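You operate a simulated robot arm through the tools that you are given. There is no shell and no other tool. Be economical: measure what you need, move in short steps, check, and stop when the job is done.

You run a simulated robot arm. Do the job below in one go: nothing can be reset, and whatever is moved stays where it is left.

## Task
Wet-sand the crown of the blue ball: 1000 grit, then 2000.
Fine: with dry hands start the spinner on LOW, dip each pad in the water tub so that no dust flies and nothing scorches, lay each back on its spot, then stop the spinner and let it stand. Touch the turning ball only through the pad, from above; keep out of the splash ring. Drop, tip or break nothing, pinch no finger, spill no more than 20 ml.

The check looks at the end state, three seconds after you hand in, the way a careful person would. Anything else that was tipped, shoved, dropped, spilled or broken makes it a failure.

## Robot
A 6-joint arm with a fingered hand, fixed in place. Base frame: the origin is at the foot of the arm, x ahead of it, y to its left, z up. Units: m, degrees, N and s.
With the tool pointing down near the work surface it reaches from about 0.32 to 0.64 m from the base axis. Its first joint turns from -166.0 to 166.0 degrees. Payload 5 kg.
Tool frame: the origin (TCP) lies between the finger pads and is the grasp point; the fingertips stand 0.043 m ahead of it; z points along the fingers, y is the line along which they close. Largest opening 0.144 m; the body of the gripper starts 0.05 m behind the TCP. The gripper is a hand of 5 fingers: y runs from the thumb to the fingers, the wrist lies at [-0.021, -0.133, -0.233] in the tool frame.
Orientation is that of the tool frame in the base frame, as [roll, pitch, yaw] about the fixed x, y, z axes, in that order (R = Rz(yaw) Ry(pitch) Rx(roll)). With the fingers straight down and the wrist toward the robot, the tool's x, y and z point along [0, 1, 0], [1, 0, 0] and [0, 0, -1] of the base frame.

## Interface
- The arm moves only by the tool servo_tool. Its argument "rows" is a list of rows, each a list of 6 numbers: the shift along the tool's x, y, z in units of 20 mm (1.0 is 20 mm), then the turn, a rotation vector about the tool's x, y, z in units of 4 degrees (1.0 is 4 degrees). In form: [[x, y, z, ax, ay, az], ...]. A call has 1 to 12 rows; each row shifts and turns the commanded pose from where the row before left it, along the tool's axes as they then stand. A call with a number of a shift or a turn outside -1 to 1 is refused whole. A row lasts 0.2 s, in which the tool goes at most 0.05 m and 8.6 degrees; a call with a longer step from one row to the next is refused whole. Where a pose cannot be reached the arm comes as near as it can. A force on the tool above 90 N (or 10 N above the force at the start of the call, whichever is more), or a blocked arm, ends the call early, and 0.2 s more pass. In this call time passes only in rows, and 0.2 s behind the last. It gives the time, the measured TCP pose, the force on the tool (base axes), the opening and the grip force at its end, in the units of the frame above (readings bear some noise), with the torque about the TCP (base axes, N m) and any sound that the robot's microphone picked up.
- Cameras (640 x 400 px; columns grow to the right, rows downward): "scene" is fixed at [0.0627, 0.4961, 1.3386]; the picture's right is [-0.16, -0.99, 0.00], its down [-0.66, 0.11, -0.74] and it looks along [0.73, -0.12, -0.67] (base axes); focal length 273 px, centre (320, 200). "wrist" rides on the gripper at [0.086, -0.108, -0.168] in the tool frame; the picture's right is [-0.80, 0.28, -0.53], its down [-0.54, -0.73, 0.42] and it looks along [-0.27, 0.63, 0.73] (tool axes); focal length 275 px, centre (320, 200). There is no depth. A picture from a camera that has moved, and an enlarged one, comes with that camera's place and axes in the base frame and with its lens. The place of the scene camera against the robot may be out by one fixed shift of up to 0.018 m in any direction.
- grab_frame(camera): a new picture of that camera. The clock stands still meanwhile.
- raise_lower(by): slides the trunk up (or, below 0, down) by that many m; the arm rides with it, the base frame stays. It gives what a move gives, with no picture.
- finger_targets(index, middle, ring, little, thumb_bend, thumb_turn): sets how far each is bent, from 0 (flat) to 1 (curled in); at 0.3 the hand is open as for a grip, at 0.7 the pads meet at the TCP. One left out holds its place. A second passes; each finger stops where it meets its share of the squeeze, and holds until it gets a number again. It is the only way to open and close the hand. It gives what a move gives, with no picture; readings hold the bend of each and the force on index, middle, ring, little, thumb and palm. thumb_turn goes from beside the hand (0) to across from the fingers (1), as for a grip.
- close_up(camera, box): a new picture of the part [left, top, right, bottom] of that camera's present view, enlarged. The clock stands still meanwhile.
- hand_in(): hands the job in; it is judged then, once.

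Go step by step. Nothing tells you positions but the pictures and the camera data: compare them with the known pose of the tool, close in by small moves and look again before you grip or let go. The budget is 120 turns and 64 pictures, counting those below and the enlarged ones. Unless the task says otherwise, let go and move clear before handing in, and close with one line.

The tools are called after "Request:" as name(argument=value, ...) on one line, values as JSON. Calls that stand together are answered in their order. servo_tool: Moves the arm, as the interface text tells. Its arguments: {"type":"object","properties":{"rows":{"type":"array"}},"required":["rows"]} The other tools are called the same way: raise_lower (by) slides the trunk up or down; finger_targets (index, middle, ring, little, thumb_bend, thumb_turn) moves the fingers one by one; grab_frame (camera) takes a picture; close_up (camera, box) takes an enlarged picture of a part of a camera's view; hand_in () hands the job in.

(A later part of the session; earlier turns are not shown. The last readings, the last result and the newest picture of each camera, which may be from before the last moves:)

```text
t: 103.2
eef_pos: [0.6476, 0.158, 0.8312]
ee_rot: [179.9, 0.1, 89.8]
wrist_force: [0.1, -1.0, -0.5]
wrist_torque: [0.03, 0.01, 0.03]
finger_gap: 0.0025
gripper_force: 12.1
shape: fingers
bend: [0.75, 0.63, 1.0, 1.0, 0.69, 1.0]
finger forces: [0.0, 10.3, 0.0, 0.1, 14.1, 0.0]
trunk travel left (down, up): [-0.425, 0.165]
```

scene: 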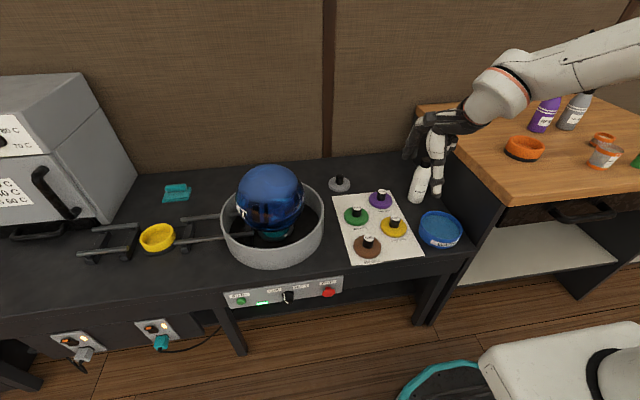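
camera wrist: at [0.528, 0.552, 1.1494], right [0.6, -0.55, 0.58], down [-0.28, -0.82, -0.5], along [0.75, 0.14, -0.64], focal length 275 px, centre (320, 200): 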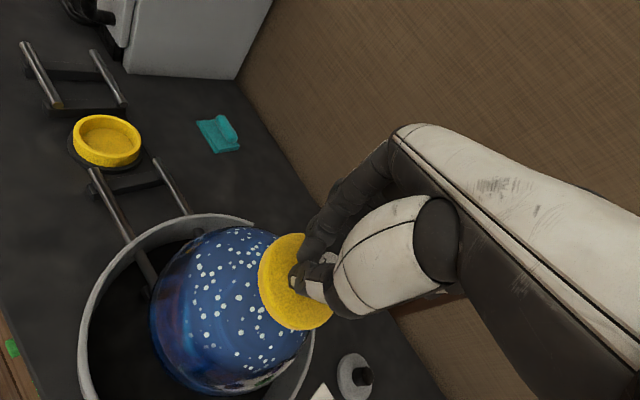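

Request:
servo_tool(rows=[[0, 0, 1, 0, 0, 0], [0, 0, 1, 0, 0, 0], [0, 0, 1, 0, 0, 0], [0, 0, 1, 0, 0, 0], [0, 0, 1, 0, 0, 0]])

Request:
close_up(camera="scene", box=[320, 150, 480, 250])

```text
t: 104.4
eef_pos: [0.6476, 0.1554, 0.7301]
ee_rot: [179.8, 0.1, 89.8]
wrist_force: [-0.1, 0.8, 0.2]
wrist_torque: [-0.01, -0.03, 0.0]
finger_gap: 0.0023
gripper_force: 12.3
shape: fingers
bend: [0.75, 0.63, 1.0, 1.0, 0.69, 1.0]
finger forces: [0.0, 10.2, 0.0, 0.0, 14.1, 0.1]
trunk travel left (down, up): [-0.425, 0.165]
```

```text
4.00 times, centred on (400, 200) of scene
camera zoom: at [0.0627, 0.4961, 1.3386], right [-0.16, -0.99, 0.0], down [-0.66, 0.11, -0.74], along [0.73, -0.12, -0.67], focal length 1090 px, centre (0, 200)
```

zoom: 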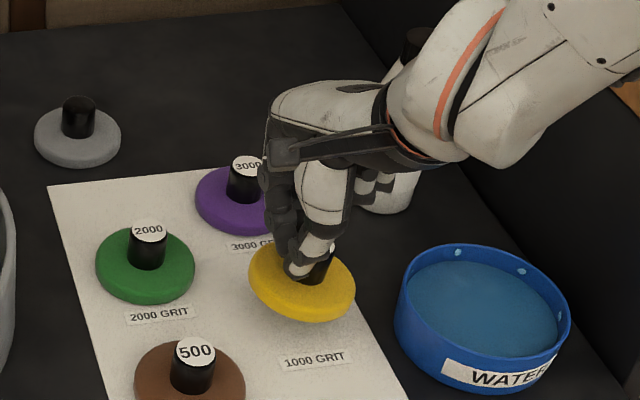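

The pad hangs right over its old spot. Lowering to the card in small steps until it touches.

Request:
servo_tool(rows=[[0.15, 0, 0.5, 0, 0, 0], [0, 0, 0.5, 0, 0, 0]])

Request:
servo_tool(rows=[[0, 0, 0.1, 0, 0, 0], [0, 0, 0.1, 0, 0, 0]])

Request:
servo_tool(rows=[[0, 0, 0.1, 0, 0, 0]])

Request:
servo_tool(rows=[[0, 0, 0.08, 0, 0, 0]])

```text
t: 105.0
eef_pos: [0.647, 0.1595, 0.7104]
ee_rot: [180.0, 0.0, 89.7]
wrist_force: [0.1, -0.8, -1.5]
wrist_torque: [-0.01, 0.0, 0.0]
finger_gap: 0.0024
gripper_force: 12.2
shape: fingers
bend: [0.75, 0.63, 1.0, 1.0, 0.69, 1.0]
finger forces: [0.0, 10.2, 0.0, 0.0, 14.1, 0.0]
trunk travel left (down, up): [-0.425, 0.165]
```

```text
t: 105.6
eef_pos: [0.647, 0.1604, 0.7063]
ee_rot: [180.0, 0.1, 89.8]
wrist_force: [0.4, -1.4, -0.5]
wrist_torque: [0.01, -0.01, 0.01]
finger_gap: 0.0026
gripper_force: 11.8
shape: fingers
bend: [0.75, 0.63, 1.0, 1.0, 0.69, 1.0]
finger forces: [0.1, 10.1, 0.1, 0.1, 14.1, 0.0]
trunk travel left (down, up): [-0.425, 0.165]
```

```text
t: 106.0
eef_pos: [0.6473, 0.1601, 0.7048]
ee_rot: [179.9, 0.1, 89.8]
wrist_force: [-0.6, -0.6, -0.8]
wrist_torque: [0.0, -0.02, 0.01]
finger_gap: 0.0024
gripper_force: 12.2
shape: fingers
bend: [0.75, 0.63, 1.0, 1.0, 0.69, 1.0]
finger forces: [0.0, 10.0, 0.1, 0.0, 14.1, 0.0]
trunk travel left (down, up): [-0.425, 0.165]
```

```text
t: 106.4
eef_pos: [0.6469, 0.1607, 0.7028]
ee_rot: [179.9, 0.1, 89.8]
wrist_force: [-0.7, 0.2, 0.1]
wrist_torque: [0.02, 0.01, 0.01]
finger_gap: 0.0023
gripper_force: 12.1
shape: fingers
bend: [0.75, 0.63, 1.0, 1.0, 0.69, 1.0]
finger forces: [0.1, 10.2, 0.0, 0.0, 14.0, 0.1]
trunk travel left (down, up): [-0.425, 0.165]
```

Request:
servo_tool(rows=[[0, 0, 0.08, 0, 0, 0]])

Request:
servo_tool(rows=[[0, 0, 0.08, 0, 0, 0]])

Request:
servo_tool(rows=[[0, 0, 0.06, 0, 0, 0]])

```text
t: 106.8
eef_pos: [0.6474, 0.1604, 0.7023]
ee_rot: [179.9, 0.0, 89.8]
wrist_force: [0.0, -0.7, 1.4]
wrist_torque: [-0.02, -0.02, 0.0]
finger_gap: 0.0024
gripper_force: 12.4
shape: fingers
bend: [0.75, 0.63, 1.0, 1.0, 0.69, 1.0]
finger forces: [0.0, 10.2, 0.0, 0.0, 14.1, 0.1]
trunk travel left (down, up): [-0.425, 0.165]
```

```text
t: 107.2
eef_pos: [0.6479, 0.1606, 0.7024]
ee_rot: [179.9, 0.1, 89.9]
wrist_force: [-0.7, -0.4, 2.2]
wrist_torque: [-0.07, -0.04, 0.0]
finger_gap: 0.0025
gripper_force: 12.7
shape: fingers
bend: [0.75, 0.63, 1.0, 1.0, 0.69, 1.0]
finger forces: [0.0, 10.5, 0.0, 0.0, 14.2, 0.0]
trunk travel left (down, up): [-0.425, 0.165]
```

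```text
t: 107.6
eef_pos: [0.6475, 0.1613, 0.6988]
ee_rot: [180.0, 0.1, 89.8]
wrist_force: [-1.0, 1.2, 2.9]
wrist_torque: [-0.06, -0.11, 0.01]
finger_gap: 0.0023
gripper_force: 12.5
shape: fingers
bend: [0.75, 0.63, 1.0, 1.0, 0.69, 1.0]
finger forces: [0.0, 11.0, 0.1, 0.0, 14.7, 0.0]
trunk travel left (down, up): [-0.425, 0.165]
```

Yellow rests on the card at its spot. I'll open the hand, rise clear, and move over the green 2000 pad with the ring finger joining for a better grip.

Request:
finger_targets(index=0.5, middle=0.5, thumb_bend=0.5)

Request:
finger_targets(index=0.3, middle=0.3, thumb_bend=0.3)

Request:
servo_tool(rows=[[0, 0, -0.5, 0, 0, 0], [0, 0, -1, 0, 0, 0], [0, 0, -1, 0, 0, 0], [0, 0, -1, 0, 0, 0], [0, 0, -1, 0, 0, 0], [0, 0, -1, 0, 0, 0]])

Request:
servo_tool(rows=[[0.85, 0.5, 0, 0, 0, 0], [0.85, 0.5, 0, 0, 0, 0], [0.85, 0.5, 0, 0, 0, 0], [0.85, 0.5, 0, 0, 0, 0], [0.85, 0.5, 0, 0, 0, 0], [0.85, 0.5, 0, 0, 0, 0]])

Request:
finger_targets(ring=0.3)

Request:
grab_frame(camera="wrist")

```text
t: 108.6
eef_pos: [0.6473, 0.1605, 0.6993]
ee_rot: [179.9, 0.1, 89.8]
wrist_force: [-0.2, 0.3, 0.5]
wrist_torque: [0.02, -0.02, 0.01]
finger_gap: 0.0775
gripper_force: 0.1
shape: fingers
bend: [0.5, 0.5, 1.0, 1.0, 0.5, 1.0]
finger forces: [0.1, 0.0, 0.1, 0.0, 0.0, 0.0]
trunk travel left (down, up): [-0.425, 0.165]
```

```text
t: 109.6
eef_pos: [0.6473, 0.1605, 0.6992]
ee_rot: [179.9, 0.1, 89.8]
wrist_force: [0.1, -0.6, 0.8]
wrist_torque: [-0.02, 0.01, -0.01]
finger_gap: 0.1491
gripper_force: 0.1
shape: fingers
bend: [0.3, 0.3, 1.0, 1.0, 0.3, 0.98]
finger forces: [0.0, 0.1, 0.1, 0.0, 0.0, 0.0]
trunk travel left (down, up): [-0.425, 0.165]
```

```text
t: 111.0
eef_pos: [0.6467, 0.1601, 0.8095]
ee_rot: [180.0, 0.1, 89.8]
wrist_force: [0.3, 0.3, -0.1]
wrist_torque: [0.02, 0.01, 0.02]
finger_gap: 0.1494
gripper_force: 0.1
shape: fingers
bend: [0.3, 0.3, 1.0, 1.0, 0.3, 0.98]
finger forces: [0.0, 0.0, 0.0, 0.0, 0.0, 0.0]
trunk travel left (down, up): [-0.425, 0.165]
```

```text
t: 112.4
eef_pos: [0.7085, 0.2616, 0.808]
ee_rot: [-180.0, 0.0, 89.7]
wrist_force: [-0.9, -0.2, 0.7]
wrist_torque: [0.0, -0.02, 0.0]
finger_gap: 0.1493
gripper_force: 0.1
shape: fingers
bend: [0.3, 0.3, 1.0, 1.0, 0.3, 0.98]
finger forces: [0.1, 0.0, 0.0, 0.0, 0.0, 0.0]
trunk travel left (down, up): [-0.425, 0.165]
```

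```text
t: 113.4
eef_pos: [0.7068, 0.2624, 0.8084]
ee_rot: [-180.0, 0.1, 89.8]
wrist_force: [-0.3, 0.4, -0.1]
wrist_torque: [-0.02, 0.03, -0.01]
finger_gap: 0.1491
gripper_force: 0.1
shape: fingers
bend: [0.3, 0.3, 0.3, 1.0, 0.3, 0.98]
finger forces: [0.1, 0.0, 0.0, 0.0, 0.0, 0.0]
trunk travel left (down, up): [-0.425, 0.165]
```

```text
9 pictures are left
camera wrist: at [0.5991, 0.3491, 0.9746], right [0.28, -0.8, 0.54], down [-0.73, -0.54, -0.42], along [0.63, -0.27, -0.73], focal length 275 px, centre (320, 200)
```

wrist: 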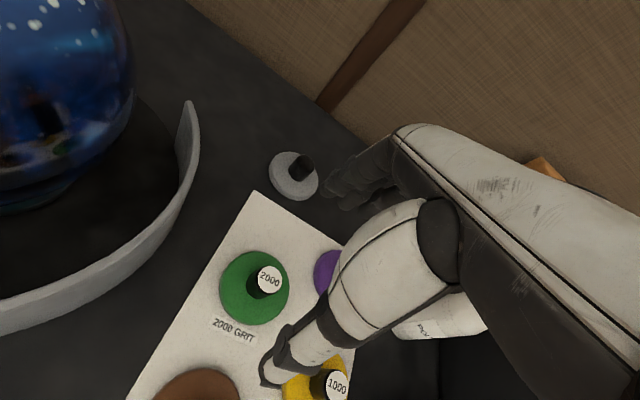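

The green knob is at about (0.703, 0.265). I'll shift slightly and go down to just above gripping height for one check.

Request:
servo_tool(rows=[[0.35, 0.3, 1, 0, 0, 0], [0, 0, 1, 0, 0, 0], [0, 0, 1, 0, 0, 0], [0, 0, 1, 0, 0, 0], [0, 0, 1, 0, 0, 0]])

Request:
close_up(camera="wrist", box=[200, 130, 440, 390])

```text
t: 114.6
eef_pos: [0.7135, 0.2703, 0.7082]
ee_rot: [179.9, 0.1, 89.7]
wrist_force: [-0.1, 0.4, -0.2]
wrist_torque: [-0.02, 0.02, 0.02]
finger_gap: 0.1493
gripper_force: 0.0
shape: fingers
bend: [0.3, 0.3, 0.3, 1.0, 0.3, 0.98]
finger forces: [0.0, 0.0, 0.0, 0.0, 0.1, 0.0]
trunk travel left (down, up): [-0.425, 0.165]
```

```text
1.54 times, centred on (320, 260) of wrist
camera zoom: at [0.6052, 0.3558, 0.8749], right [0.28, -0.8, 0.54], down [-0.73, -0.54, -0.42], along [0.63, -0.27, -0.73], focal length 424 px, centre (320, 108)
```

zoom: 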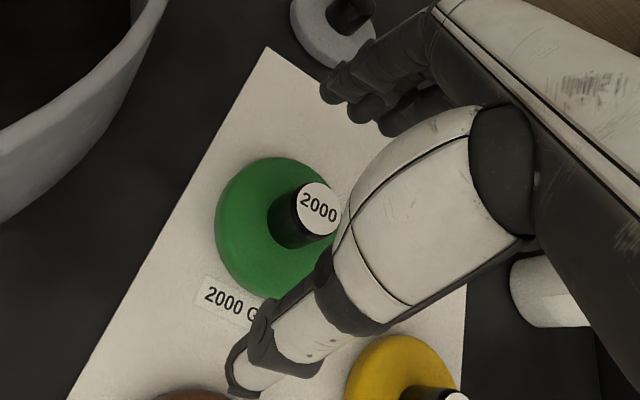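

Knob is roughly where wanted. Small final shift, then close in two stages.

Request:
servo_tool(rows=[[0.25, 0.15, 0.35, 0, 0, 0]])

Request:
finger_targets(index=0.55, middle=0.55, ring=0.55, thumb_bend=0.55)

Request:
finger_targets(index=0.75, middle=0.75, ring=0.75, thumb_bend=0.75)

Request:
close_up(camera="wrist", box=[200, 130, 440, 390])

```text
t: 115.0
eef_pos: [0.7173, 0.2743, 0.7027]
ee_rot: [179.9, -0.1, 89.8]
wrist_force: [-0.6, -0.6, 0.3]
wrist_torque: [-0.04, -0.01, 0.02]
finger_gap: 0.1493
gripper_force: 0.0
shape: fingers
bend: [0.3, 0.3, 0.3, 1.0, 0.3, 0.98]
finger forces: [0.1, 0.0, 0.0, 0.0, 0.0, 0.0]
trunk travel left (down, up): [-0.425, 0.165]
```

```text
t: 116.0
eef_pos: [0.7175, 0.2745, 0.7019]
ee_rot: [179.9, 0.1, 89.7]
wrist_force: [-0.9, -0.4, 0.8]
wrist_torque: [-0.01, 0.02, 0.03]
finger_gap: 0.0608
gripper_force: 0.1
shape: fingers
bend: [0.55, 0.55, 0.55, 1.0, 0.55, 1.0]
finger forces: [0.0, 0.0, 0.0, 0.0, 0.0, 0.0]
trunk travel left (down, up): [-0.425, 0.165]
```

```text
t: 117.0
eef_pos: [0.717, 0.2749, 0.7008]
ee_rot: [179.9, 0.1, 89.8]
wrist_force: [0.3, 0.2, 0.8]
wrist_torque: [0.0, 0.01, -0.01]
finger_gap: 0.0007
gripper_force: 0.0
shape: fingers
bend: [0.75, 0.75, 0.75, 1.0, 0.7, 1.0]
finger forces: [0.0, 0.0, 0.0, 0.0, 0.0, 0.1]
trunk travel left (down, up): [-0.425, 0.165]
```

```text
1.54 times, centred on (320, 260) of wrist
camera zoom: at [0.6084, 0.3608, 0.8683], right [0.28, -0.8, 0.54], down [-0.73, -0.54, -0.42], along [0.63, -0.27, -0.73], focal length 424 px, centre (320, 108)
```

zoom: 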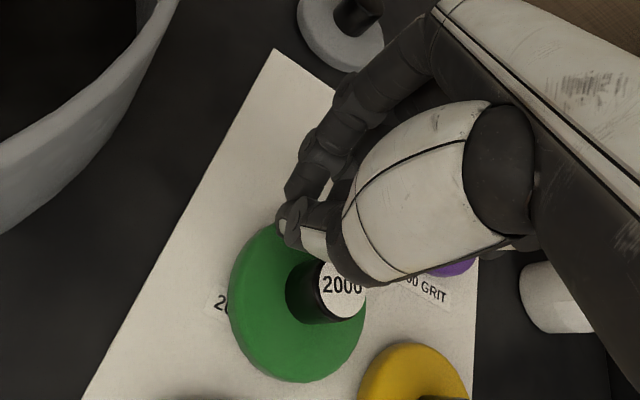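

I missed: the knob was too far to the ring side and slid out past the thumb, nudging the pad about 3 cm. It is still upright, so I'll lift straight up with the fingers closed, open up high, and re-centre.

Request:
servo_tool(rows=[[0, 0, -0.4, 0, 0, 0], [0, 0, -1, 0, 0, 0], [0, 0, -1, 0, 0, 0], [0, 0, -1, 0, 0, 0]])

Request:
finger_targets(index=0.3, middle=0.3, ring=1, thumb_bend=0.3)

Request:
servo_tool(rows=[[-0.57, -0.9, 0, 0, 0, 0], [-0.57, -0.9, 0, 0, 0, 0]])

Request:
close_up(camera="wrist", box=[200, 130, 440, 390])

```text
t: 118.0
eef_pos: [0.7171, 0.2747, 0.7704]
ee_rot: [179.9, 0.0, 89.9]
wrist_force: [-0.6, -0.4, 0.4]
wrist_torque: [0.0, 0.0, -0.03]
finger_gap: 0.0011
gripper_force: 0.2
shape: fingers
bend: [0.75, 0.75, 0.75, 1.0, 0.7, 1.0]
finger forces: [0.1, 0.1, 0.1, 0.0, 0.0, 0.0]
trunk travel left (down, up): [-0.425, 0.165]
```

```text
t: 119.0
eef_pos: [0.7166, 0.2743, 0.7699]
ee_rot: [179.9, 0.1, 89.9]
wrist_force: [-0.9, 0.3, 0.0]
wrist_torque: [-0.02, 0.01, 0.02]
finger_gap: 0.1492
gripper_force: 0.1
shape: fingers
bend: [0.3, 0.3, 1.0, 1.0, 0.3, 0.98]
finger forces: [0.1, 0.1, 0.1, 0.0, 0.1, 0.1]
trunk travel left (down, up): [-0.425, 0.165]
```

```text
t: 119.6
eef_pos: [0.6801, 0.2515, 0.7711]
ee_rot: [180.0, -0.1, 89.8]
wrist_force: [-0.6, 0.7, -0.2]
wrist_torque: [-0.04, -0.03, -0.02]
finger_gap: 0.1493
gripper_force: 0.1
shape: fingers
bend: [0.3, 0.3, 1.0, 1.0, 0.3, 0.98]
finger forces: [0.0, 0.1, 0.0, 0.0, 0.0, 0.0]
trunk travel left (down, up): [-0.425, 0.165]
```

```text
1.54 times, centred on (320, 260) of wrist
camera zoom: at [0.5722, 0.3385, 0.9363], right [0.28, -0.8, 0.54], down [-0.73, -0.54, -0.42], along [0.63, -0.27, -0.73], focal length 424 px, centre (320, 108)
```

zoom: 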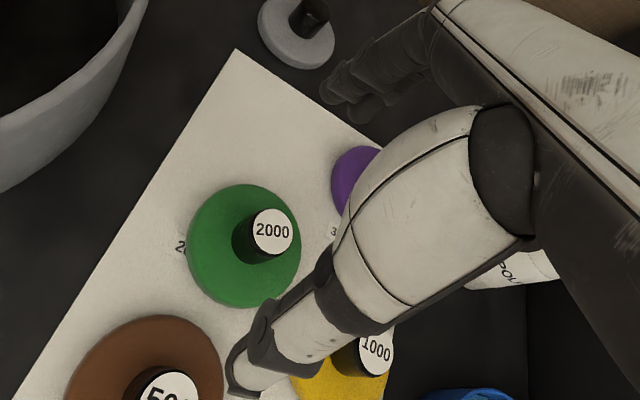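

The knob is at about (0.675, 0.251), nearly under me. Brown is now close behind the thumb, so I'll pre-close to a narrower opening before descending.

Request:
finger_targets(index=0.48, middle=0.48, thumb_bend=0.5)

Request:
servo_tool(rows=[[0, 0, 0.9, 0, 0, 0], [0, 0, 0.9, 0, 0, 0], [0, 0, 0.9, 0, 0, 0]])

Request:
servo_tool(rows=[[0, 0, 0.4, 0, 0, 0], [0, 0, 0.35, 0, 0, 0]])

Request:
close_up(camera="wrist", box=[240, 150, 420, 350])

```text
t: 120.6
eef_pos: [0.6807, 0.252, 0.7698]
ee_rot: [180.0, 0.1, 89.8]
wrist_force: [0.3, 0.9, -0.4]
wrist_torque: [-0.02, 0.0, -0.01]
finger_gap: 0.0825
gripper_force: 0.1
shape: fingers
bend: [0.48, 0.48, 1.0, 1.0, 0.5, 1.0]
finger forces: [0.0, 0.0, 0.1, 0.1, 0.1, 0.0]
trunk travel left (down, up): [-0.425, 0.165]
```

```text
t: 121.4
eef_pos: [0.6787, 0.2521, 0.7155]
ee_rot: [179.9, 0.1, 89.9]
wrist_force: [-0.1, -0.3, -0.2]
wrist_torque: [0.0, 0.0, -0.01]
finger_gap: 0.0824
gripper_force: 0.0
shape: fingers
bend: [0.48, 0.48, 1.0, 1.0, 0.5, 1.0]
finger forces: [0.0, 0.0, 0.0, 0.0, 0.0, 0.0]
trunk travel left (down, up): [-0.425, 0.165]
```

```text
t: 122.0
eef_pos: [0.6798, 0.2518, 0.7016]
ee_rot: [179.9, 0.1, 89.8]
wrist_force: [-0.1, -0.8, -0.5]
wrist_torque: [-0.02, -0.01, 0.04]
finger_gap: 0.0823
gripper_force: 0.0
shape: fingers
bend: [0.48, 0.48, 1.0, 1.0, 0.5, 1.0]
finger forces: [0.0, 0.0, 0.0, 0.1, 0.1, 0.0]
trunk travel left (down, up): [-0.425, 0.165]
```

```text
2.00 times, centred on (330, 250) of wrist
camera zoom: at [0.5713, 0.338, 0.8669], right [0.28, -0.8, 0.54], down [-0.73, -0.54, -0.42], along [0.63, -0.27, -0.73], focal length 551 px, centre (300, 100)
```

zoom: 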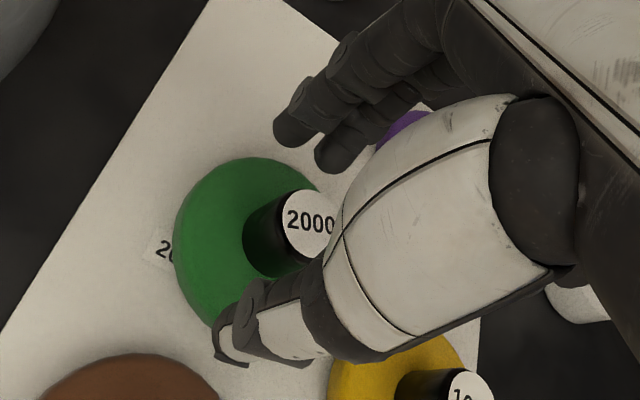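

The knob sits right at the pinch point. Closing.

Request:
servo_tool(rows=[[-0.12, 0, 0, 0, 0, 0]])

Request:
finger_targets(index=0.75, middle=0.75, thumb_bend=0.75)

```text
t: 122.4
eef_pos: [0.6804, 0.2488, 0.7015]
ee_rot: [180.0, 0.1, 89.8]
wrist_force: [0.6, 0.2, 0.5]
wrist_torque: [-0.01, 0.0, -0.01]
finger_gap: 0.0825
gripper_force: 0.1
shape: fingers
bend: [0.48, 0.48, 1.0, 1.0, 0.5, 1.0]
finger forces: [0.1, 0.1, 0.0, 0.1, 0.0, 0.1]
trunk travel left (down, up): [-0.425, 0.165]
```

```text
t: 123.4
eef_pos: [0.6778, 0.2498, 0.7005]
ee_rot: [180.0, 0.2, 89.8]
wrist_force: [0.1, 0.1, 0.3]
wrist_torque: [-0.01, -0.02, -0.01]
finger_gap: 0.0246
gripper_force: 18.4
shape: fingers
bend: [0.65, 0.64, 1.0, 1.0, 0.66, 1.0]
finger forces: [8.0, 11.0, 0.0, 0.0, 18.3, 0.0]
trunk travel left (down, up): [-0.425, 0.165]
```

Excellent, even grip on green. Lifting and carrying it to the tub the same way as before.

Request:
servo_tool(rows=[[0, 0, -0.3, 0, 0, 0], [0, 0, -0.7, 0, 0, 0], [0, 0, -1, 0, 0, 0], [0, 0, -1, 0, 0, 0], [0, 0, -1, 0, 0, 0], [0, 0, -1, 0, 0, 0]])

Request:
servo_tool(rows=[[-1, -0.37, 0, 0, 0, 0], [-1, -0.37, 0, 0, 0, 0], [-1, -0.37, 0, 0, 0, 0], [-1, -0.37, 0, 0, 0, 0], [-1, -0.37, 0, 0, 0, 0], [-1, -0.37, 0, 0, 0, 0], [-1, -0.37, 0, 0, 0, 0], [-1, -0.37, 0, 0, 0, 0], [-1, -0.37, 0, 0, 0, 0], [0, 0, 0, 0, 0, 1], [0, 0, 0, 0, 0, 1], [0, 0, 0, 0, 0, 1]])

```text
t: 124.8
eef_pos: [0.6796, 0.2493, 0.8024]
ee_rot: [-180.0, 0.1, 89.8]
wrist_force: [0.3, -0.7, -1.4]
wrist_torque: [-0.01, -0.01, 0.02]
finger_gap: 0.0248
gripper_force: 18.2
shape: fingers
bend: [0.65, 0.64, 1.0, 1.0, 0.66, 1.0]
finger forces: [8.0, 10.8, 0.0, 0.1, 18.2, 0.1]
trunk travel left (down, up): [-0.425, 0.165]
```

```text
t: 127.4
eef_pos: [0.6129, 0.0692, 0.7994]
ee_rot: [179.8, 0.1, 77.7]
wrist_force: [-0.1, -0.4, 0.3]
wrist_torque: [-0.02, 0.03, -0.01]
finger_gap: 0.0249
gripper_force: 18.8
shape: fingers
bend: [0.65, 0.64, 1.0, 1.0, 0.66, 1.0]
finger forces: [8.2, 10.8, 0.0, 0.0, 17.7, 0.1]
trunk travel left (down, up): [-0.425, 0.165]
```

Request:
servo_tool(rows=[[-0.85, 0.03, 0, 0, 0, 0], [-0.85, 0.03, 0, 0, 0, 0], [-0.85, 0.03, 0, 0, 0, 0], [-0.85, 0.03, 0, 0, 0, 0], [0, 0, 0.8, 0, 0, 0], [0, 0, 0.8, 0, 0, 0], [0, 0, 0.7, 0, 0, 0]])

Request:
close_up(camera="scene", box=[350, 170, 480, 260])

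```text
t: 129.0
eef_pos: [0.6009, 0.0027, 0.7551]
ee_rot: [179.9, 0.2, 77.8]
wrist_force: [-0.5, -0.1, 1.7]
wrist_torque: [-0.03, 0.0, -0.02]
finger_gap: 0.0245
gripper_force: 18.5
shape: fingers
bend: [0.65, 0.64, 1.0, 1.0, 0.66, 1.0]
finger forces: [8.3, 10.8, 0.1, 0.1, 17.8, 0.1]
trunk travel left (down, up): [-0.425, 0.165]
```

```text
4.44 times, centred on (415, 215) of scene
camera zoom: at [0.0627, 0.4961, 1.3386], right [-0.16, -0.99, 0.0], down [-0.66, 0.11, -0.74], along [0.73, -0.12, -0.67], focal length 1212 px, centre (-102, 133)
```

zoom: 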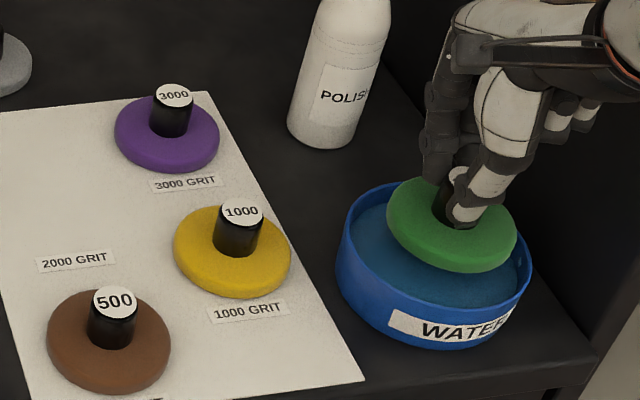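

Yellow is neatly back. Green is almost centred over the tub; I'll shift 6 mm, dip gently, hold, and drain.

Request:
servo_tool(rows=[[0.3, 0, 0.5, 0, 0, 0], [0, 0, 0.5, 0, 0, 0], [0, 0, 0.3, 0, 0, 0], [0, 0, 0.25, 0, 0, 0], [0, 0, 0.25, 0, 0, 0], [0, 0, 0.2, 0, 0, 0], [0, 0, 0, 0, 0, 0], [0, 0, 0, 0, 0, 0], [0, 0, 0, 0, 0, 0], [0, 0, 0, 0, 0, 0]])

Request:
servo_tool(rows=[[0, 0, -0.3, 0, 0, 0], [0, 0, -0.3, 0, 0, 0], [0, 0, -0.3, 0, 0, 0], [0, 0, -0.3, 0, 0, 0], [0, 0, -0.5, 0, 0, 0], [0, 0, 0, 0, 0, 0], [0, 0, 0, 0, 0, 0], [0, 0, 0, 0, 0, 0], [0, 0, 0, 0, 0, 0], [0, 0, 0, 0, 0, 0], [0, 0, 0, 0, 0, 0], [0, 0, 0, 0, 0, 0]])

Request:
raise_lower(by=0.164)

```text
t: 131.2
eef_pos: [0.601, 0.0082, 0.7153]
ee_rot: [180.0, 0.0, 77.8]
wrist_force: [-0.2, 0.1, 0.1]
wrist_torque: [-0.02, 0.01, 0.0]
finger_gap: 0.0244
gripper_force: 18.0
shape: fingers
bend: [0.65, 0.64, 1.0, 1.0, 0.66, 1.0]
finger forces: [8.3, 10.9, 0.0, 0.0, 17.8, 0.0]
trunk travel left (down, up): [-0.425, 0.165]
```

```text
t: 133.8
eef_pos: [0.6038, 0.0085, 0.7486]
ee_rot: [179.8, 0.2, 77.9]
wrist_force: [-0.2, 0.4, 0.4]
wrist_torque: [0.03, 0.0, -0.01]
finger_gap: 0.0247
gripper_force: 18.3
shape: fingers
bend: [0.65, 0.64, 1.0, 1.0, 0.66, 1.0]
finger forces: [8.3, 10.9, 0.0, 0.0, 17.8, 0.0]
trunk travel left (down, up): [-0.425, 0.165]
```

```text
t: 135.7
eef_pos: [0.6019, 0.0091, 0.9123]
ee_rot: [179.9, 0.1, 77.7]
wrist_force: [-0.4, -0.2, 0.3]
wrist_torque: [-0.01, 0.0, 0.02]
finger_gap: 0.0246
gripper_force: 18.4
shape: fingers
bend: [0.65, 0.64, 1.0, 1.0, 0.66, 1.0]
finger forces: [8.3, 10.8, 0.0, 0.0, 17.8, 0.0]
trunk travel left (down, up): [-0.589, 0.001]
```

Dipped and drained. Swinging back to the ball along the same proven path.

Request:
servo_tool(rows=[[1, 0, -0.5, 0, 0, 0], [1, 0, -0.5, 0, 0, 0], [1, 0, -0.5, 0, 0, 0], [1, 0, -0.5, 0, 0, 0], [1, 0, -0.5, 0, 0, 0], [1, 0, -0.5, 0, 0, 0], [1, 0, -0.5, 0, 0, 0], [1, 0, -0.5, 0, 0, 0], [1, 0, -0.5, 0, 0, 0], [1, 0, 0, 0, 0, 0], [1, 0, 0, 0, 0, 0], [1, 0, 0, 0, 0, 0]])

Request:
servo_tool(rows=[[0.7, -0.1, 0, 0, 0, -1], [0.7, -0.1, 0, 0, 0, -1], [0.7, -0.1, 0, 0, 0, -1], [0.7, -0.1, 0, 0, 0, -1], [0.7, -0.1, 0, 0, 0, -1], [0.7, 0, 0, 0, 0, -1], [0.7, 0, 0, 0, 0, -1], [0.7, 0, 0, 0, 0, -1]])

Request:
servo_tool(rows=[[0.92, 0.5, 0, 0, 0, 0], [0.92, 0.5, 0, 0, 0, 0], [0.92, 0.5, 0, 0, 0, 0], [0.92, 0.5, 0, 0, 0, 0], [0.92, 0.5, 0, 0, 0, 0], [0.92, 0.5, 0, 0, 0, 0], [0, 0, 0, -0.9, 0, -1], [0, 0, 0, -0.85, 0, -1], [0, 0, 0, 0, 0, -1]])

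```text
t: 138.3
eef_pos: [0.655, 0.2442, 1.0014]
ee_rot: [179.9, 0.2, 77.8]
wrist_force: [-0.2, -0.7, 0.0]
wrist_torque: [0.01, 0.02, 0.0]
finger_gap: 0.0243
gripper_force: 18.3
shape: fingers
bend: [0.65, 0.64, 1.0, 1.0, 0.66, 1.0]
finger forces: [8.6, 10.8, 0.0, 0.0, 17.5, 0.0]
trunk travel left (down, up): [-0.589, 0.001]
```

```text
t: 140.1
eef_pos: [0.6411, 0.3536, 1.0027]
ee_rot: [179.9, 0.1, 109.8]
wrist_force: [0.6, 0.5, 0.0]
wrist_torque: [-0.02, 0.0, -0.02]
finger_gap: 0.0244
gripper_force: 18.1
shape: fingers
bend: [0.65, 0.64, 1.0, 1.0, 0.66, 1.0]
finger forces: [8.5, 10.9, 0.0, 0.0, 17.5, 0.0]
trunk travel left (down, up): [-0.589, 0.001]
```

```text
t: 142.1
eef_pos: [0.6585, 0.4792, 1.0023]
ee_rot: [173.0, 1.2, 121.9]
wrist_force: [0.2, 0.4, -1.4]
wrist_torque: [-0.05, 0.02, 0.0]
finger_gap: 0.0245
gripper_force: 18.4
shape: fingers
bend: [0.65, 0.64, 1.0, 1.0, 0.66, 1.0]
finger forces: [8.5, 10.9, 0.0, 0.0, 17.3, 0.1]
trunk travel left (down, up): [-0.589, 0.001]
```

Request:
servo_tool(rows=[[0.53, 0.99, 0, 0, 0, 0], [0.53, 0.99, 0, 0, 0, 0], [0.53, 0.99, 0, 0, 0, 0]])

Request:
servo_tool(rows=[[0, -0.1, 0.6, 0, 0, 0], [0, -0.1, 0.6, 0, 0, 0], [0, -0.1, 0.5, 0, 0, 0], [0, 0, 0.4, 0, 0, 0]])

Request:
servo_tool(rows=[[0, 0, 0.1, 0, 0, 0], [0, 0, 0.1, 0, 0, 0]])

```text
t: 142.9
eef_pos: [0.6929, 0.5376, 1.009]
ee_rot: [173.1, 1.1, 121.9]
wrist_force: [-0.2, 0.2, -1.3]
wrist_torque: [0.03, -0.04, 0.0]
finger_gap: 0.024
gripper_force: 18.4
shape: fingers
bend: [0.65, 0.64, 1.0, 1.0, 0.66, 1.0]
finger forces: [8.6, 10.9, 0.0, 0.0, 17.3, 0.1]
trunk travel left (down, up): [-0.589, 0.001]
```

```text
t: 143.9
eef_pos: [0.6933, 0.5356, 0.9663]
ee_rot: [173.0, 1.1, 121.7]
wrist_force: [0.0, -0.7, -1.3]
wrist_torque: [0.0, 0.06, -0.02]
finger_gap: 0.0239
gripper_force: 17.7
shape: fingers
bend: [0.65, 0.64, 1.0, 1.0, 0.66, 1.0]
finger forces: [8.6, 11.0, 0.0, 0.1, 17.4, 0.0]
trunk travel left (down, up): [-0.589, 0.001]
```

```text
t: 144.5
eef_pos: [0.6931, 0.5352, 0.9628]
ee_rot: [173.1, 1.1, 121.7]
wrist_force: [-0.2, 0.2, -0.4]
wrist_torque: [0.0, 0.05, -0.03]
finger_gap: 0.024
gripper_force: 18.3
shape: fingers
bend: [0.65, 0.64, 1.0, 1.0, 0.66, 1.0]
finger forces: [8.6, 11.0, 0.0, 0.0, 17.3, 0.1]
trunk travel left (down, up): [-0.589, 0.001]
```

Request:
servo_tool(rows=[[0.2, 0, 0.3, 0, 0, 0], [0, 0, 0.2, 0, 0, 0]])

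Request:
servo_tool(rows=[[0, 0, 0.1, 0, 0, 0]])

Request:
servo_tool(rows=[[0, 0, 0.08, 0, 0, 0]])

Request:
servo_tool(rows=[[0, 0, 0.08, 0, 0, 0]])

Request:
servo_tool(rows=[[0, 0, 0.06, 0, 0, 0]])

```text
t: 145.1
eef_pos: [0.6923, 0.5401, 0.9527]
ee_rot: [173.0, 1.1, 121.9]
wrist_force: [-0.1, 1.1, -0.3]
wrist_torque: [0.0, 0.0, 0.0]
finger_gap: 0.0242
gripper_force: 18.4
shape: fingers
bend: [0.65, 0.64, 1.0, 1.0, 0.66, 1.0]
finger forces: [8.6, 11.0, 0.0, 0.0, 17.4, 0.0]
trunk travel left (down, up): [-0.589, 0.001]
```

```text
t: 145.5
eef_pos: [0.6918, 0.5399, 0.9507]
ee_rot: [173.1, 1.1, 121.9]
wrist_force: [0.1, 0.1, -0.6]
wrist_torque: [0.03, 0.02, -0.02]
finger_gap: 0.0241
gripper_force: 18.5
shape: fingers
bend: [0.65, 0.64, 1.0, 1.0, 0.66, 1.0]
finger forces: [8.6, 10.9, 0.0, 0.0, 17.3, 0.1]
trunk travel left (down, up): [-0.589, 0.001]
```

```text
t: 145.9
eef_pos: [0.6915, 0.5401, 0.9479]
ee_rot: [173.2, 1.1, 121.7]
wrist_force: [-0.7, 0.2, 0.0]
wrist_torque: [0.0, -0.02, 0.04]
finger_gap: 0.024
gripper_force: 18.4
shape: fingers
bend: [0.65, 0.64, 1.0, 1.0, 0.66, 1.0]
finger forces: [8.6, 11.0, 0.0, 0.1, 17.3, 0.0]
trunk travel left (down, up): [-0.589, 0.001]
```

```text
t: 146.3
eef_pos: [0.6927, 0.539, 0.9472]
ee_rot: [173.1, 1.1, 121.8]
wrist_force: [0.4, 0.3, -0.7]
wrist_torque: [0.02, 0.04, -0.03]
finger_gap: 0.024
gripper_force: 18.1
shape: fingers
bend: [0.65, 0.64, 1.0, 1.0, 0.66, 1.0]
finger forces: [8.5, 10.9, 0.1, 0.1, 17.3, 0.1]
trunk travel left (down, up): [-0.589, 0.001]
```

```text
t: 146.7
eef_pos: [0.6931, 0.5394, 0.9451]
ee_rot: [173.1, 1.1, 121.7]
wrist_force: [-0.6, 0.7, 0.3]
wrist_torque: [0.01, -0.01, -0.02]
finger_gap: 0.024
gripper_force: 18.7
shape: fingers
bend: [0.65, 0.64, 1.0, 1.0, 0.66, 1.0]
finger forces: [8.6, 11.3, 0.0, 0.0, 17.7, 0.0]
trunk travel left (down, up): [-0.589, 0.001]
```

Just about touching (finger forces rising). One tiny step more, then hold with checks.

Request:
servo_tool(rows=[[0, 0, 0.05, 0, 0, 0]])

Request:
servo_tool(rows=[[0, 0, 0.02, 0, 0, 0], [0, 0, 0, 0, 0, 0]])

```text
t: 147.1
eef_pos: [0.6937, 0.539, 0.9463]
ee_rot: [173.0, 1.2, 121.7]
wrist_force: [0.9, -0.5, 4.9]
wrist_torque: [-0.08, -0.1, 0.0]
finger_gap: 0.0238
gripper_force: 19.7
shape: fingers
bend: [0.65, 0.64, 1.0, 1.0, 0.66, 1.0]
finger forces: [8.6, 12.6, 0.1, 0.1, 18.2, 0.1]
trunk travel left (down, up): [-0.589, 0.001]
```

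```text
t: 147.7
eef_pos: [0.6928, 0.542, 0.9465]
ee_rot: [173.0, 1.2, 121.7]
wrist_force: [-0.8, -1.1, 8.1]
wrist_torque: [-0.06, 0.0, 0.01]
finger_gap: 0.0237
gripper_force: 20.0
shape: fingers
bend: [0.65, 0.64, 1.0, 1.0, 0.66, 1.0]
finger forces: [8.8, 12.6, 0.0, 0.1, 19.0, 0.0]
trunk travel left (down, up): [-0.589, 0.001]
```

Request:
servo_tool(rows=[[0, 0, -0.06, 0, 0, 0], [0, 0, 0, 0, 0, 0], [0, 0, 0, 0, 0, 0]])

Request:
servo_tool(rows=[[0, 0, 0, 0, 0, 0], [0, 0, 0, 0, 0, 0], [0, 0, 0, 0, 0, 0], [0, 0, 0, 0, 0, 0], [0, 0, 0, 0, 0, 0]])

```text
t: 148.5
eef_pos: [0.6914, 0.5401, 0.9459]
ee_rot: [173.1, 1.1, 121.8]
wrist_force: [0.1, -1.9, 5.5]
wrist_torque: [-0.08, -0.06, -0.01]
finger_gap: 0.0235
gripper_force: 20.1
shape: fingers
bend: [0.65, 0.64, 1.0, 1.0, 0.66, 1.0]
finger forces: [8.6, 12.3, 0.0, 0.0, 18.6, 0.0]
trunk travel left (down, up): [-0.589, 0.001]
```

```text
t: 149.7
eef_pos: [0.6923, 0.5411, 0.9463]
ee_rot: [173.0, 1.1, 121.7]
wrist_force: [0.6, -0.9, 3.3]
wrist_torque: [-0.06, -0.07, 0.0]
finger_gap: 0.0236
gripper_force: 19.8
shape: fingers
bend: [0.65, 0.64, 1.0, 1.0, 0.66, 1.0]
finger forces: [9.0, 12.4, 0.1, 0.0, 17.9, 0.0]
trunk travel left (down, up): [-0.589, 0.001]
```

The grip is stable at about 3–5 N. Holding for a few seconds more, then lifting clear.

Request:
servo_tool(rows=[[0, 0, 0, 0, 0, 0], [0, 0, 0, 0, 0, 0], [0, 0, 0, 0, 0, 0], [0, 0, 0, 0, 0, 0], [0, 0, 0, 0, 0, 0], [0, 0, 0, 0, 0, 0], [0, 0, 0, 0, 0, 0], [0, 0, 0, 0, 0, 0]])

Request:
servo_tool(rows=[[0, 0, 0, 0, 0, 0], [0, 0, 0, 0, 0, 0], [0, 0, 0, 0, 0, 0], [0, 0, 0, 0, 0, 0], [0, 0, 0, 0, 0, 0], [0, 0, 0, 0, 0, 0], [0, 0, 0, 0, 0, 0]])

Request:
servo_tool(rows=[[0, 0, -0.3, 0, 0, 0], [0, 0, -0.5, 0, 0, 0], [0, 0, -1, 0, 0, 0], [0, 0, -1, 0, 0, 0]])

```text
t: 151.5
eef_pos: [0.6919, 0.54, 0.9451]
ee_rot: [173.1, 1.1, 121.8]
wrist_force: [-0.7, 0.0, 1.5]
wrist_torque: [0.0, -0.04, -0.01]
finger_gap: 0.0235
gripper_force: 18.9
shape: fingers
bend: [0.65, 0.64, 1.0, 1.0, 0.66, 1.0]
finger forces: [9.0, 12.0, 0.0, 0.0, 17.8, 0.0]
trunk travel left (down, up): [-0.589, 0.001]
```

```text
t: 153.1
eef_pos: [0.692, 0.5402, 0.9459]
ee_rot: [173.1, 1.1, 121.8]
wrist_force: [-0.5, -0.6, 1.4]
wrist_torque: [-0.02, -0.01, 0.03]
finger_gap: 0.0238
gripper_force: 19.4
shape: fingers
bend: [0.65, 0.64, 1.0, 1.0, 0.66, 1.0]
finger forces: [8.9, 12.2, 0.0, 0.0, 17.7, 0.1]
trunk travel left (down, up): [-0.589, 0.001]
```

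```text
t: 154.1
eef_pos: [0.6856, 0.538, 1.0016]
ee_rot: [173.0, 1.1, 121.8]
wrist_force: [-0.2, 0.1, -0.8]
wrist_torque: [0.01, -0.01, -0.03]
finger_gap: 0.0237
gripper_force: 19.2
shape: fingers
bend: [0.65, 0.64, 1.0, 1.0, 0.66, 1.0]
finger forces: [8.8, 11.9, 0.0, 0.0, 17.5, 0.0]
trunk travel left (down, up): [-0.589, 0.001]
```

About six seconds of wet 2000-grit contact with a solid grip. Taking green back to its spot.

Request:
servo_tool(rows=[[-0.8, -0.86, 0, 0, 0, 0], [-0.8, -0.86, 0, 0, 0, 0], [-0.8, -0.86, 0, 0, 0, 0], [-0.8, -0.86, 0, 0, 0, 0], [0, 0, 0, 0.87, 0.15, 0], [0, 0, 0, 0.87, 0.15, 0], [0, 0, 0, 0, 0, 1], [0, 0, 0, 0, 0, 1], [0, 0, 0, 0, 0, 1], [0, 0, 0, 0, 0, 1]])

Request:
servo_tool(rows=[[0, 0, 0, 0, 0, 1], [0, 0, 0, 0, 0, 1], [0, 0, 0, 0, 0, 1], [0, 0, 0, 0, 0, 1]])

```text
t: 156.3
eef_pos: [0.6552, 0.4506, 0.9908]
ee_rot: [176.0, -0.2, 105.5]
wrist_force: [0.3, 0.8, -0.6]
wrist_torque: [0.0, -0.03, 0.03]
finger_gap: 0.0234
gripper_force: 18.7
shape: fingers
bend: [0.65, 0.64, 1.0, 1.0, 0.66, 1.0]
finger forces: [8.6, 11.9, 0.0, 0.1, 17.1, 0.0]
out of reach, approached as far as the arm can: row 5, 6
trunk travel left (down, up): [-0.589, 0.001]
```

```text
t: 157.3
eef_pos: [0.6563, 0.4487, 0.9907]
ee_rot: [176.2, -1.2, 89.4]
wrist_force: [-0.3, 0.7, -0.6]
wrist_torque: [0.0, 0.0, 0.0]
finger_gap: 0.0234
gripper_force: 18.2
shape: fingers
bend: [0.65, 0.64, 1.0, 1.0, 0.66, 1.0]
finger forces: [8.6, 11.9, 0.0, 0.0, 17.0, 0.0]
trunk travel left (down, up): [-0.589, 0.001]
```

Request:
servo_tool(rows=[[-1, 0.28, 0, 0, 0, 0], [-1, 0.28, 0, 0, 0, 0], [-1, 0.28, 0, 0.95, -0.3, -0.1], [-1, 0.28, 0, 0, 0, 0], [-1, 0.28, 0, 0, 0, 0], [-1, 0.28, 0, 0, 0, 0], [-1, 0.28, 0, 0, 0, 0], [-1, 0.28, 0, 0, 0, 0], [-1, 0.28, 0, 0, 0, 0]])

Request:
raise_lower(by=-0.164)

```text
t: 159.3
eef_pos: [0.7067, 0.2683, 0.9907]
ee_rot: [179.9, -0.1, 90.0]
wrist_force: [0.4, 0.0, -0.5]
wrist_torque: [0.01, -0.04, -0.03]
finger_gap: 0.0235
gripper_force: 18.8
shape: fingers
bend: [0.65, 0.64, 1.0, 1.0, 0.66, 1.0]
finger forces: [8.7, 11.9, 0.0, 0.0, 17.1, 0.1]
trunk travel left (down, up): [-0.589, 0.001]
```

```text
t: 161.2
eef_pos: [0.7063, 0.2689, 0.8271]
ee_rot: [180.0, 0.0, 89.9]
wrist_force: [-0.2, -0.5, 0.3]
wrist_torque: [-0.02, 0.03, -0.01]
finger_gap: 0.0235
gripper_force: 18.6
shape: fingers
bend: [0.65, 0.64, 1.0, 1.0, 0.66, 1.0]
finger forces: [8.6, 12.0, 0.0, 0.0, 17.2, 0.0]
trunk travel left (down, up): [-0.425, 0.165]
```

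Lowering to about 20 mm above the card, and one scene check of the spot.

Request:
servo_tool(rows=[[0, 0, 1, 0, 0, 0], [0, 0, 1, 0, 0, 0], [0, 0, 1, 0, 0, 0], [0, 0, 1, 0, 0, 0], [0, 0, 1, 0, 0, 0]])

Request:
close_up(camera="scene", box=[340, 150, 460, 250])

```text
t: 162.3
eef_pos: [0.7053, 0.2681, 0.7263]
ee_rot: [-180.0, 0.0, 89.7]
wrist_force: [0.4, -0.2, 0.6]
wrist_torque: [-0.03, -0.01, -0.01]
finger_gap: 0.0237
gripper_force: 18.7
shape: fingers
bend: [0.65, 0.64, 1.0, 1.0, 0.66, 1.0]
finger forces: [8.5, 12.0, 0.0, 0.0, 17.1, 0.0]
trunk travel left (down, up): [-0.425, 0.165]
```

```text
4.00 times, centred on (400, 200) of scene
camera zoom: at [0.0627, 0.4961, 1.3386], right [-0.16, -0.99, 0.0], down [-0.66, 0.11, -0.74], along [0.73, -0.12, -0.67], focal length 1090 px, centre (0, 200)
```

zoom: 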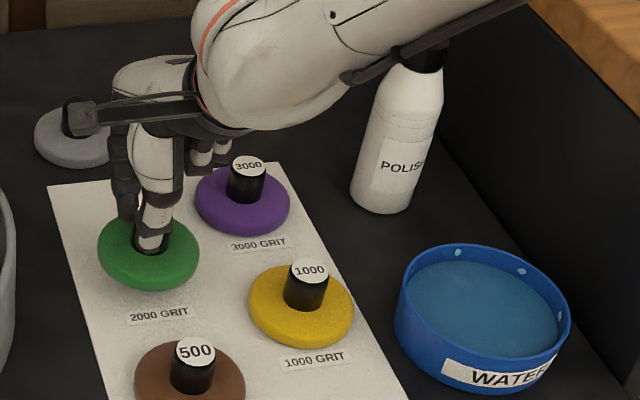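

The pad is 12 mm short of its old place towards the back. I'll nudge it, then lower to touch.

Request:
servo_tool(rows=[[0, 0.6, 0, 0, 0, 0], [0, 0, 0.5, 0, 0, 0], [0, 0, 0.4, 0, 0, 0], [0, 0, 0.15, 0, 0, 0]])

Request:
servo_tool(rows=[[0, 0, 0.1, 0, 0, 0]])

Request:
servo_tool(rows=[[0, 0, 0.1, 0, 0, 0]])

Request:
servo_tool(rows=[[0, 0, 0.07, 0, 0, 0]])

```text
t: 163.3
eef_pos: [0.7182, 0.2692, 0.7059]
ee_rot: [180.0, -0.1, 89.8]
wrist_force: [0.7, -0.5, -1.2]
wrist_torque: [0.03, -0.02, 0.01]
finger_gap: 0.0233
gripper_force: 19.0
shape: fingers
bend: [0.65, 0.64, 1.0, 1.0, 0.66, 1.0]
finger forces: [8.6, 12.1, 0.0, 0.1, 17.1, 0.1]
trunk travel left (down, up): [-0.425, 0.165]
```

```text
t: 163.8
eef_pos: [0.7192, 0.2696, 0.7049]
ee_rot: [179.9, 0.0, 89.8]
wrist_force: [1.3, -0.2, -1.2]
wrist_torque: [-0.03, -0.02, -0.04]
finger_gap: 0.0233
gripper_force: 18.5
shape: fingers
bend: [0.65, 0.64, 1.0, 1.0, 0.66, 1.0]
finger forces: [8.7, 12.1, 0.1, 0.0, 17.1, 0.0]
trunk travel left (down, up): [-0.425, 0.165]
```

```text
t: 164.2
eef_pos: [0.717, 0.2694, 0.701]
ee_rot: [-180.0, 0.0, 89.8]
wrist_force: [0.0, 0.6, -0.5]
wrist_torque: [0.01, -0.02, -0.03]
finger_gap: 0.0236
gripper_force: 19.0
shape: fingers
bend: [0.65, 0.64, 1.0, 1.0, 0.66, 1.0]
finger forces: [8.6, 12.0, 0.0, 0.0, 17.2, 0.0]
trunk travel left (down, up): [-0.425, 0.165]
```

```text
t: 164.6
eef_pos: [0.7186, 0.2686, 0.7011]
ee_rot: [-180.0, 0.0, 89.7]
wrist_force: [0.8, 0.7, 0.0]
wrist_torque: [0.05, 0.01, 0.02]
finger_gap: 0.0235
gripper_force: 18.9
shape: fingers
bend: [0.65, 0.64, 1.0, 1.0, 0.66, 1.0]
finger forces: [8.6, 12.0, 0.0, 0.0, 17.3, 0.0]
trunk travel left (down, up): [-0.425, 0.165]
```

Request:
servo_tool(rows=[[0, 0, 0.07, 0, 0, 0]])

Request:
servo_tool(rows=[[0, 0, 0.07, 0, 0, 0]])

```text
t: 164.9
eef_pos: [0.7185, 0.2681, 0.6985]
ee_rot: [-180.0, 0.0, 89.8]
wrist_force: [-0.1, -0.2, 3.6]
wrist_torque: [-0.08, -0.01, 0.0]
finger_gap: 0.0234
gripper_force: 19.3
shape: fingers
bend: [0.65, 0.64, 1.0, 1.0, 0.66, 1.0]
finger forces: [8.5, 12.5, 0.1, 0.0, 17.6, 0.1]
trunk travel left (down, up): [-0.425, 0.165]
```

```text
t: 165.3
eef_pos: [0.7191, 0.2693, 0.7004]
ee_rot: [179.9, -0.1, 89.8]
wrist_force: [0.4, -1.4, 8.5]
wrist_torque: [-0.11, -0.02, 0.01]
finger_gap: 0.0233
gripper_force: 20.3
shape: fingers
bend: [0.65, 0.64, 1.0, 1.0, 0.66, 1.0]
finger forces: [8.5, 13.2, 0.0, 0.0, 18.5, 0.1]
trunk travel left (down, up): [-0.425, 0.165]
```

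Green rests on its spot. Releasing and rising, then heading back to the front of the bench for STOP.

Request:
servo_tool(rows=[[0, 0, -0.1, 0, 0, 0]])

Request:
finger_targets(index=0.5, middle=0.5, thumb_bend=0.5)

Request:
finger_targets(index=0.35, middle=0.35, thumb_bend=0.35)

Request:
servo_tool(rows=[[0, 0, -0.5, 0, 0, 0], [0, 0, -1, 0, 0, 0], [0, 0, -1, 0, 0, 0], [0, 0, -1, 0, 0, 0], [0, 0, -1, 0, 0, 0], [0, 0, -1, 0, 0, 0], [0, 0, -1, 0, 0, 0]])

Request:
servo_tool(rows=[[0.2, -1, -0.5, 0, 0, 0], [0.2, -1, -0.5, 0, 0, 0], [0.2, -1, -0.5, 0, 0, 0], [0.2, -1, -0.5, 0, 0, 0], [0.2, -1, -0.5, 0, 0, 0], [0.2, -1, -0.5, 0, 0, 0], [0.2, -1, -0.5, 0, 0, 0], [0.2, -1, -0.5, 0, 0, 0], [0.2, -1, -0.5, 0, 0, 0], [0.2, -1, -0.5, 0, 0, 0], [0.2, -1, -0.5, 0, 0, 0], [0.2, -1, -0.5, 0, 0, 0]])

Request:
servo_tool(rows=[[0.2, -1, 0, 0, 0, 0], [0.2, -1, 0, 0, 0, 0], [0.2, -1, 0, 0, 0, 0], [0.2, -1, 0, 0, 0, 0], [0.2, -1, 0, 0, 0, 0], [0.2, -1, 0, 0, 0, 0]])

```text
t: 165.8
eef_pos: [0.7168, 0.2679, 0.6995]
ee_rot: [180.0, 0.0, 89.8]
wrist_force: [1.5, 0.7, 4.5]
wrist_torque: [-0.08, -0.15, 0.05]
finger_gap: 0.0232
gripper_force: 20.3
shape: fingers
bend: [0.65, 0.63, 1.0, 1.0, 0.66, 1.0]
finger forces: [9.4, 13.2, 0.0, 0.1, 17.5, 0.0]
trunk travel left (down, up): [-0.425, 0.165]
```

```text
t: 166.8
eef_pos: [0.7177, 0.2686, 0.7]
ee_rot: [180.0, -0.1, 89.8]
wrist_force: [-0.2, 0.6, 0.3]
wrist_torque: [-0.02, 0.01, -0.01]
finger_gap: 0.0777
gripper_force: 0.1
shape: fingers
bend: [0.5, 0.5, 1.0, 1.0, 0.5, 1.0]
finger forces: [0.0, 0.1, 0.1, 0.1, 0.0, 0.0]
trunk travel left (down, up): [-0.425, 0.165]
```

```text
t: 167.8
eef_pos: [0.718, 0.2681, 0.7004]
ee_rot: [180.0, 0.0, 89.8]
wrist_force: [0.0, 0.7, -0.8]
wrist_torque: [-0.02, 0.0, 0.01]
finger_gap: 0.1314
gripper_force: 0.2
shape: fingers
bend: [0.35, 0.35, 1.0, 1.0, 0.35, 0.98]
finger forces: [0.0, 0.0, 0.0, 0.0, 0.0, 0.1]
trunk travel left (down, up): [-0.425, 0.165]
```

```text
t: 169.3
eef_pos: [0.7166, 0.2693, 0.828]
ee_rot: [-179.8, 0.0, 89.8]
wrist_force: [0.7, 0.4, 0.1]
wrist_torque: [-0.01, 0.0, 0.02]
finger_gap: 0.1319
gripper_force: 0.2
shape: fingers
bend: [0.35, 0.35, 1.0, 1.0, 0.35, 0.98]
finger forces: [0.0, 0.0, 0.1, 0.0, 0.0, 0.0]
trunk travel left (down, up): [-0.425, 0.165]
```

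```text
t: 171.9
eef_pos: [0.4788, 0.3158, 0.9498]
ee_rot: [-179.9, 0.1, 89.8]
wrist_force: [0.5, 0.1, -0.7]
wrist_torque: [0.02, 0.01, 0.0]
finger_gap: 0.1316
gripper_force: 0.0
shape: fingers
bend: [0.35, 0.35, 1.0, 1.0, 0.35, 0.98]
finger forces: [0.0, 0.0, 0.0, 0.0, 0.1, 0.0]
trunk travel left (down, up): [-0.425, 0.165]
```

```text
t: 173.3
eef_pos: [0.3577, 0.3427, 0.9502]
ee_rot: [180.0, -0.1, 89.7]
wrist_force: [0.2, 0.3, -0.8]
wrist_torque: [0.0, 0.02, -0.01]
finger_gap: 0.1317
gripper_force: 0.0
shape: fingers
bend: [0.35, 0.35, 1.0, 1.0, 0.35, 0.98]
finger forces: [0.0, 0.0, 0.0, 0.1, 0.0, 0.0]
trunk travel left (down, up): [-0.425, 0.165]
```

Now I'll set the pointing hand and turn it forward, this time with the wrist on the left side, which keeps the arm in reach for STOP.

Request:
finger_targets(index=0.42, middle=1, ring=1, little=1, thumb_bend=0, thumb_turn=0.6)

Request:
servo_tool(rows=[[0, 0, 0, -1, 1, 1], [0, 0, 0, -1, 1, 1], [0, 0, 0, -1, 1, 1], [0, 0, 0, -1, 1, 1], [0, 0, 0, -1, 1, 1], [0, 0, 0, -1, 1, 1], [0, 0, 0, -1, 1, 1], [0, 0, 0, -1, 1, 1], [0, 0, 0, -1, 1, 1]])

Request:
servo_tool(rows=[[0, 0, 0, -1, 1, 1], [0, 0, 0, -1, 1, 1], [0, 0, 0, -1, 1, 1], [0, 0, 0, -1, 1, 1], [0, 0, 0, -1, 1, 1], [0, 0, 0, -1, 1, 1], [0, 0, 0, -1, 1, 1], [0, 0, 0, -1, 1, 1], [0, 0, 0, -0.32, 0.32, 0.32]])

```text
t: 174.3
eef_pos: [0.3573, 0.342, 0.9503]
ee_rot: [180.0, 0.0, 89.8]
wrist_force: [0.2, -0.2, 0.0]
wrist_torque: [0.05, 0.0, 0.01]
finger_gap: 0.1747
gripper_force: 0.0
shape: fingers
bend: [0.42, 1.0, 1.0, 1.0, 0.0, 0.57]
finger forces: [0.0, 0.0, 0.1, 0.0, 0.0, 0.0]
trunk travel left (down, up): [-0.425, 0.165]
```

```text
t: 176.3
eef_pos: [0.3581, 0.3415, 0.9498]
ee_rot: [152.5, -43.7, 62.5]
wrist_force: [0.1, 0.7, -0.6]
wrist_torque: [0.02, -0.01, 0.02]
finger_gap: 0.1747
gripper_force: 0.1
shape: fingers
bend: [0.42, 1.0, 1.0, 1.0, 0.0, 0.57]
finger forces: [0.0, 0.0, 0.0, 0.0, 0.0, 0.1]
trunk travel left (down, up): [-0.425, 0.165]
```

```text
t: 178.3
eef_pos: [0.3585, 0.3408, 0.9496]
ee_rot: [-80.5, -89.9, -99.7]
wrist_force: [-0.3, 0.2, 0.3]
wrist_torque: [0.01, 0.04, -0.02]
finger_gap: 0.1747
gripper_force: 0.0
shape: fingers
bend: [0.42, 1.0, 1.0, 1.0, 0.0, 0.57]
finger forces: [0.1, 0.0, 0.1, 0.0, 0.0, 0.1]
trunk travel left (down, up): [-0.425, 0.165]
```

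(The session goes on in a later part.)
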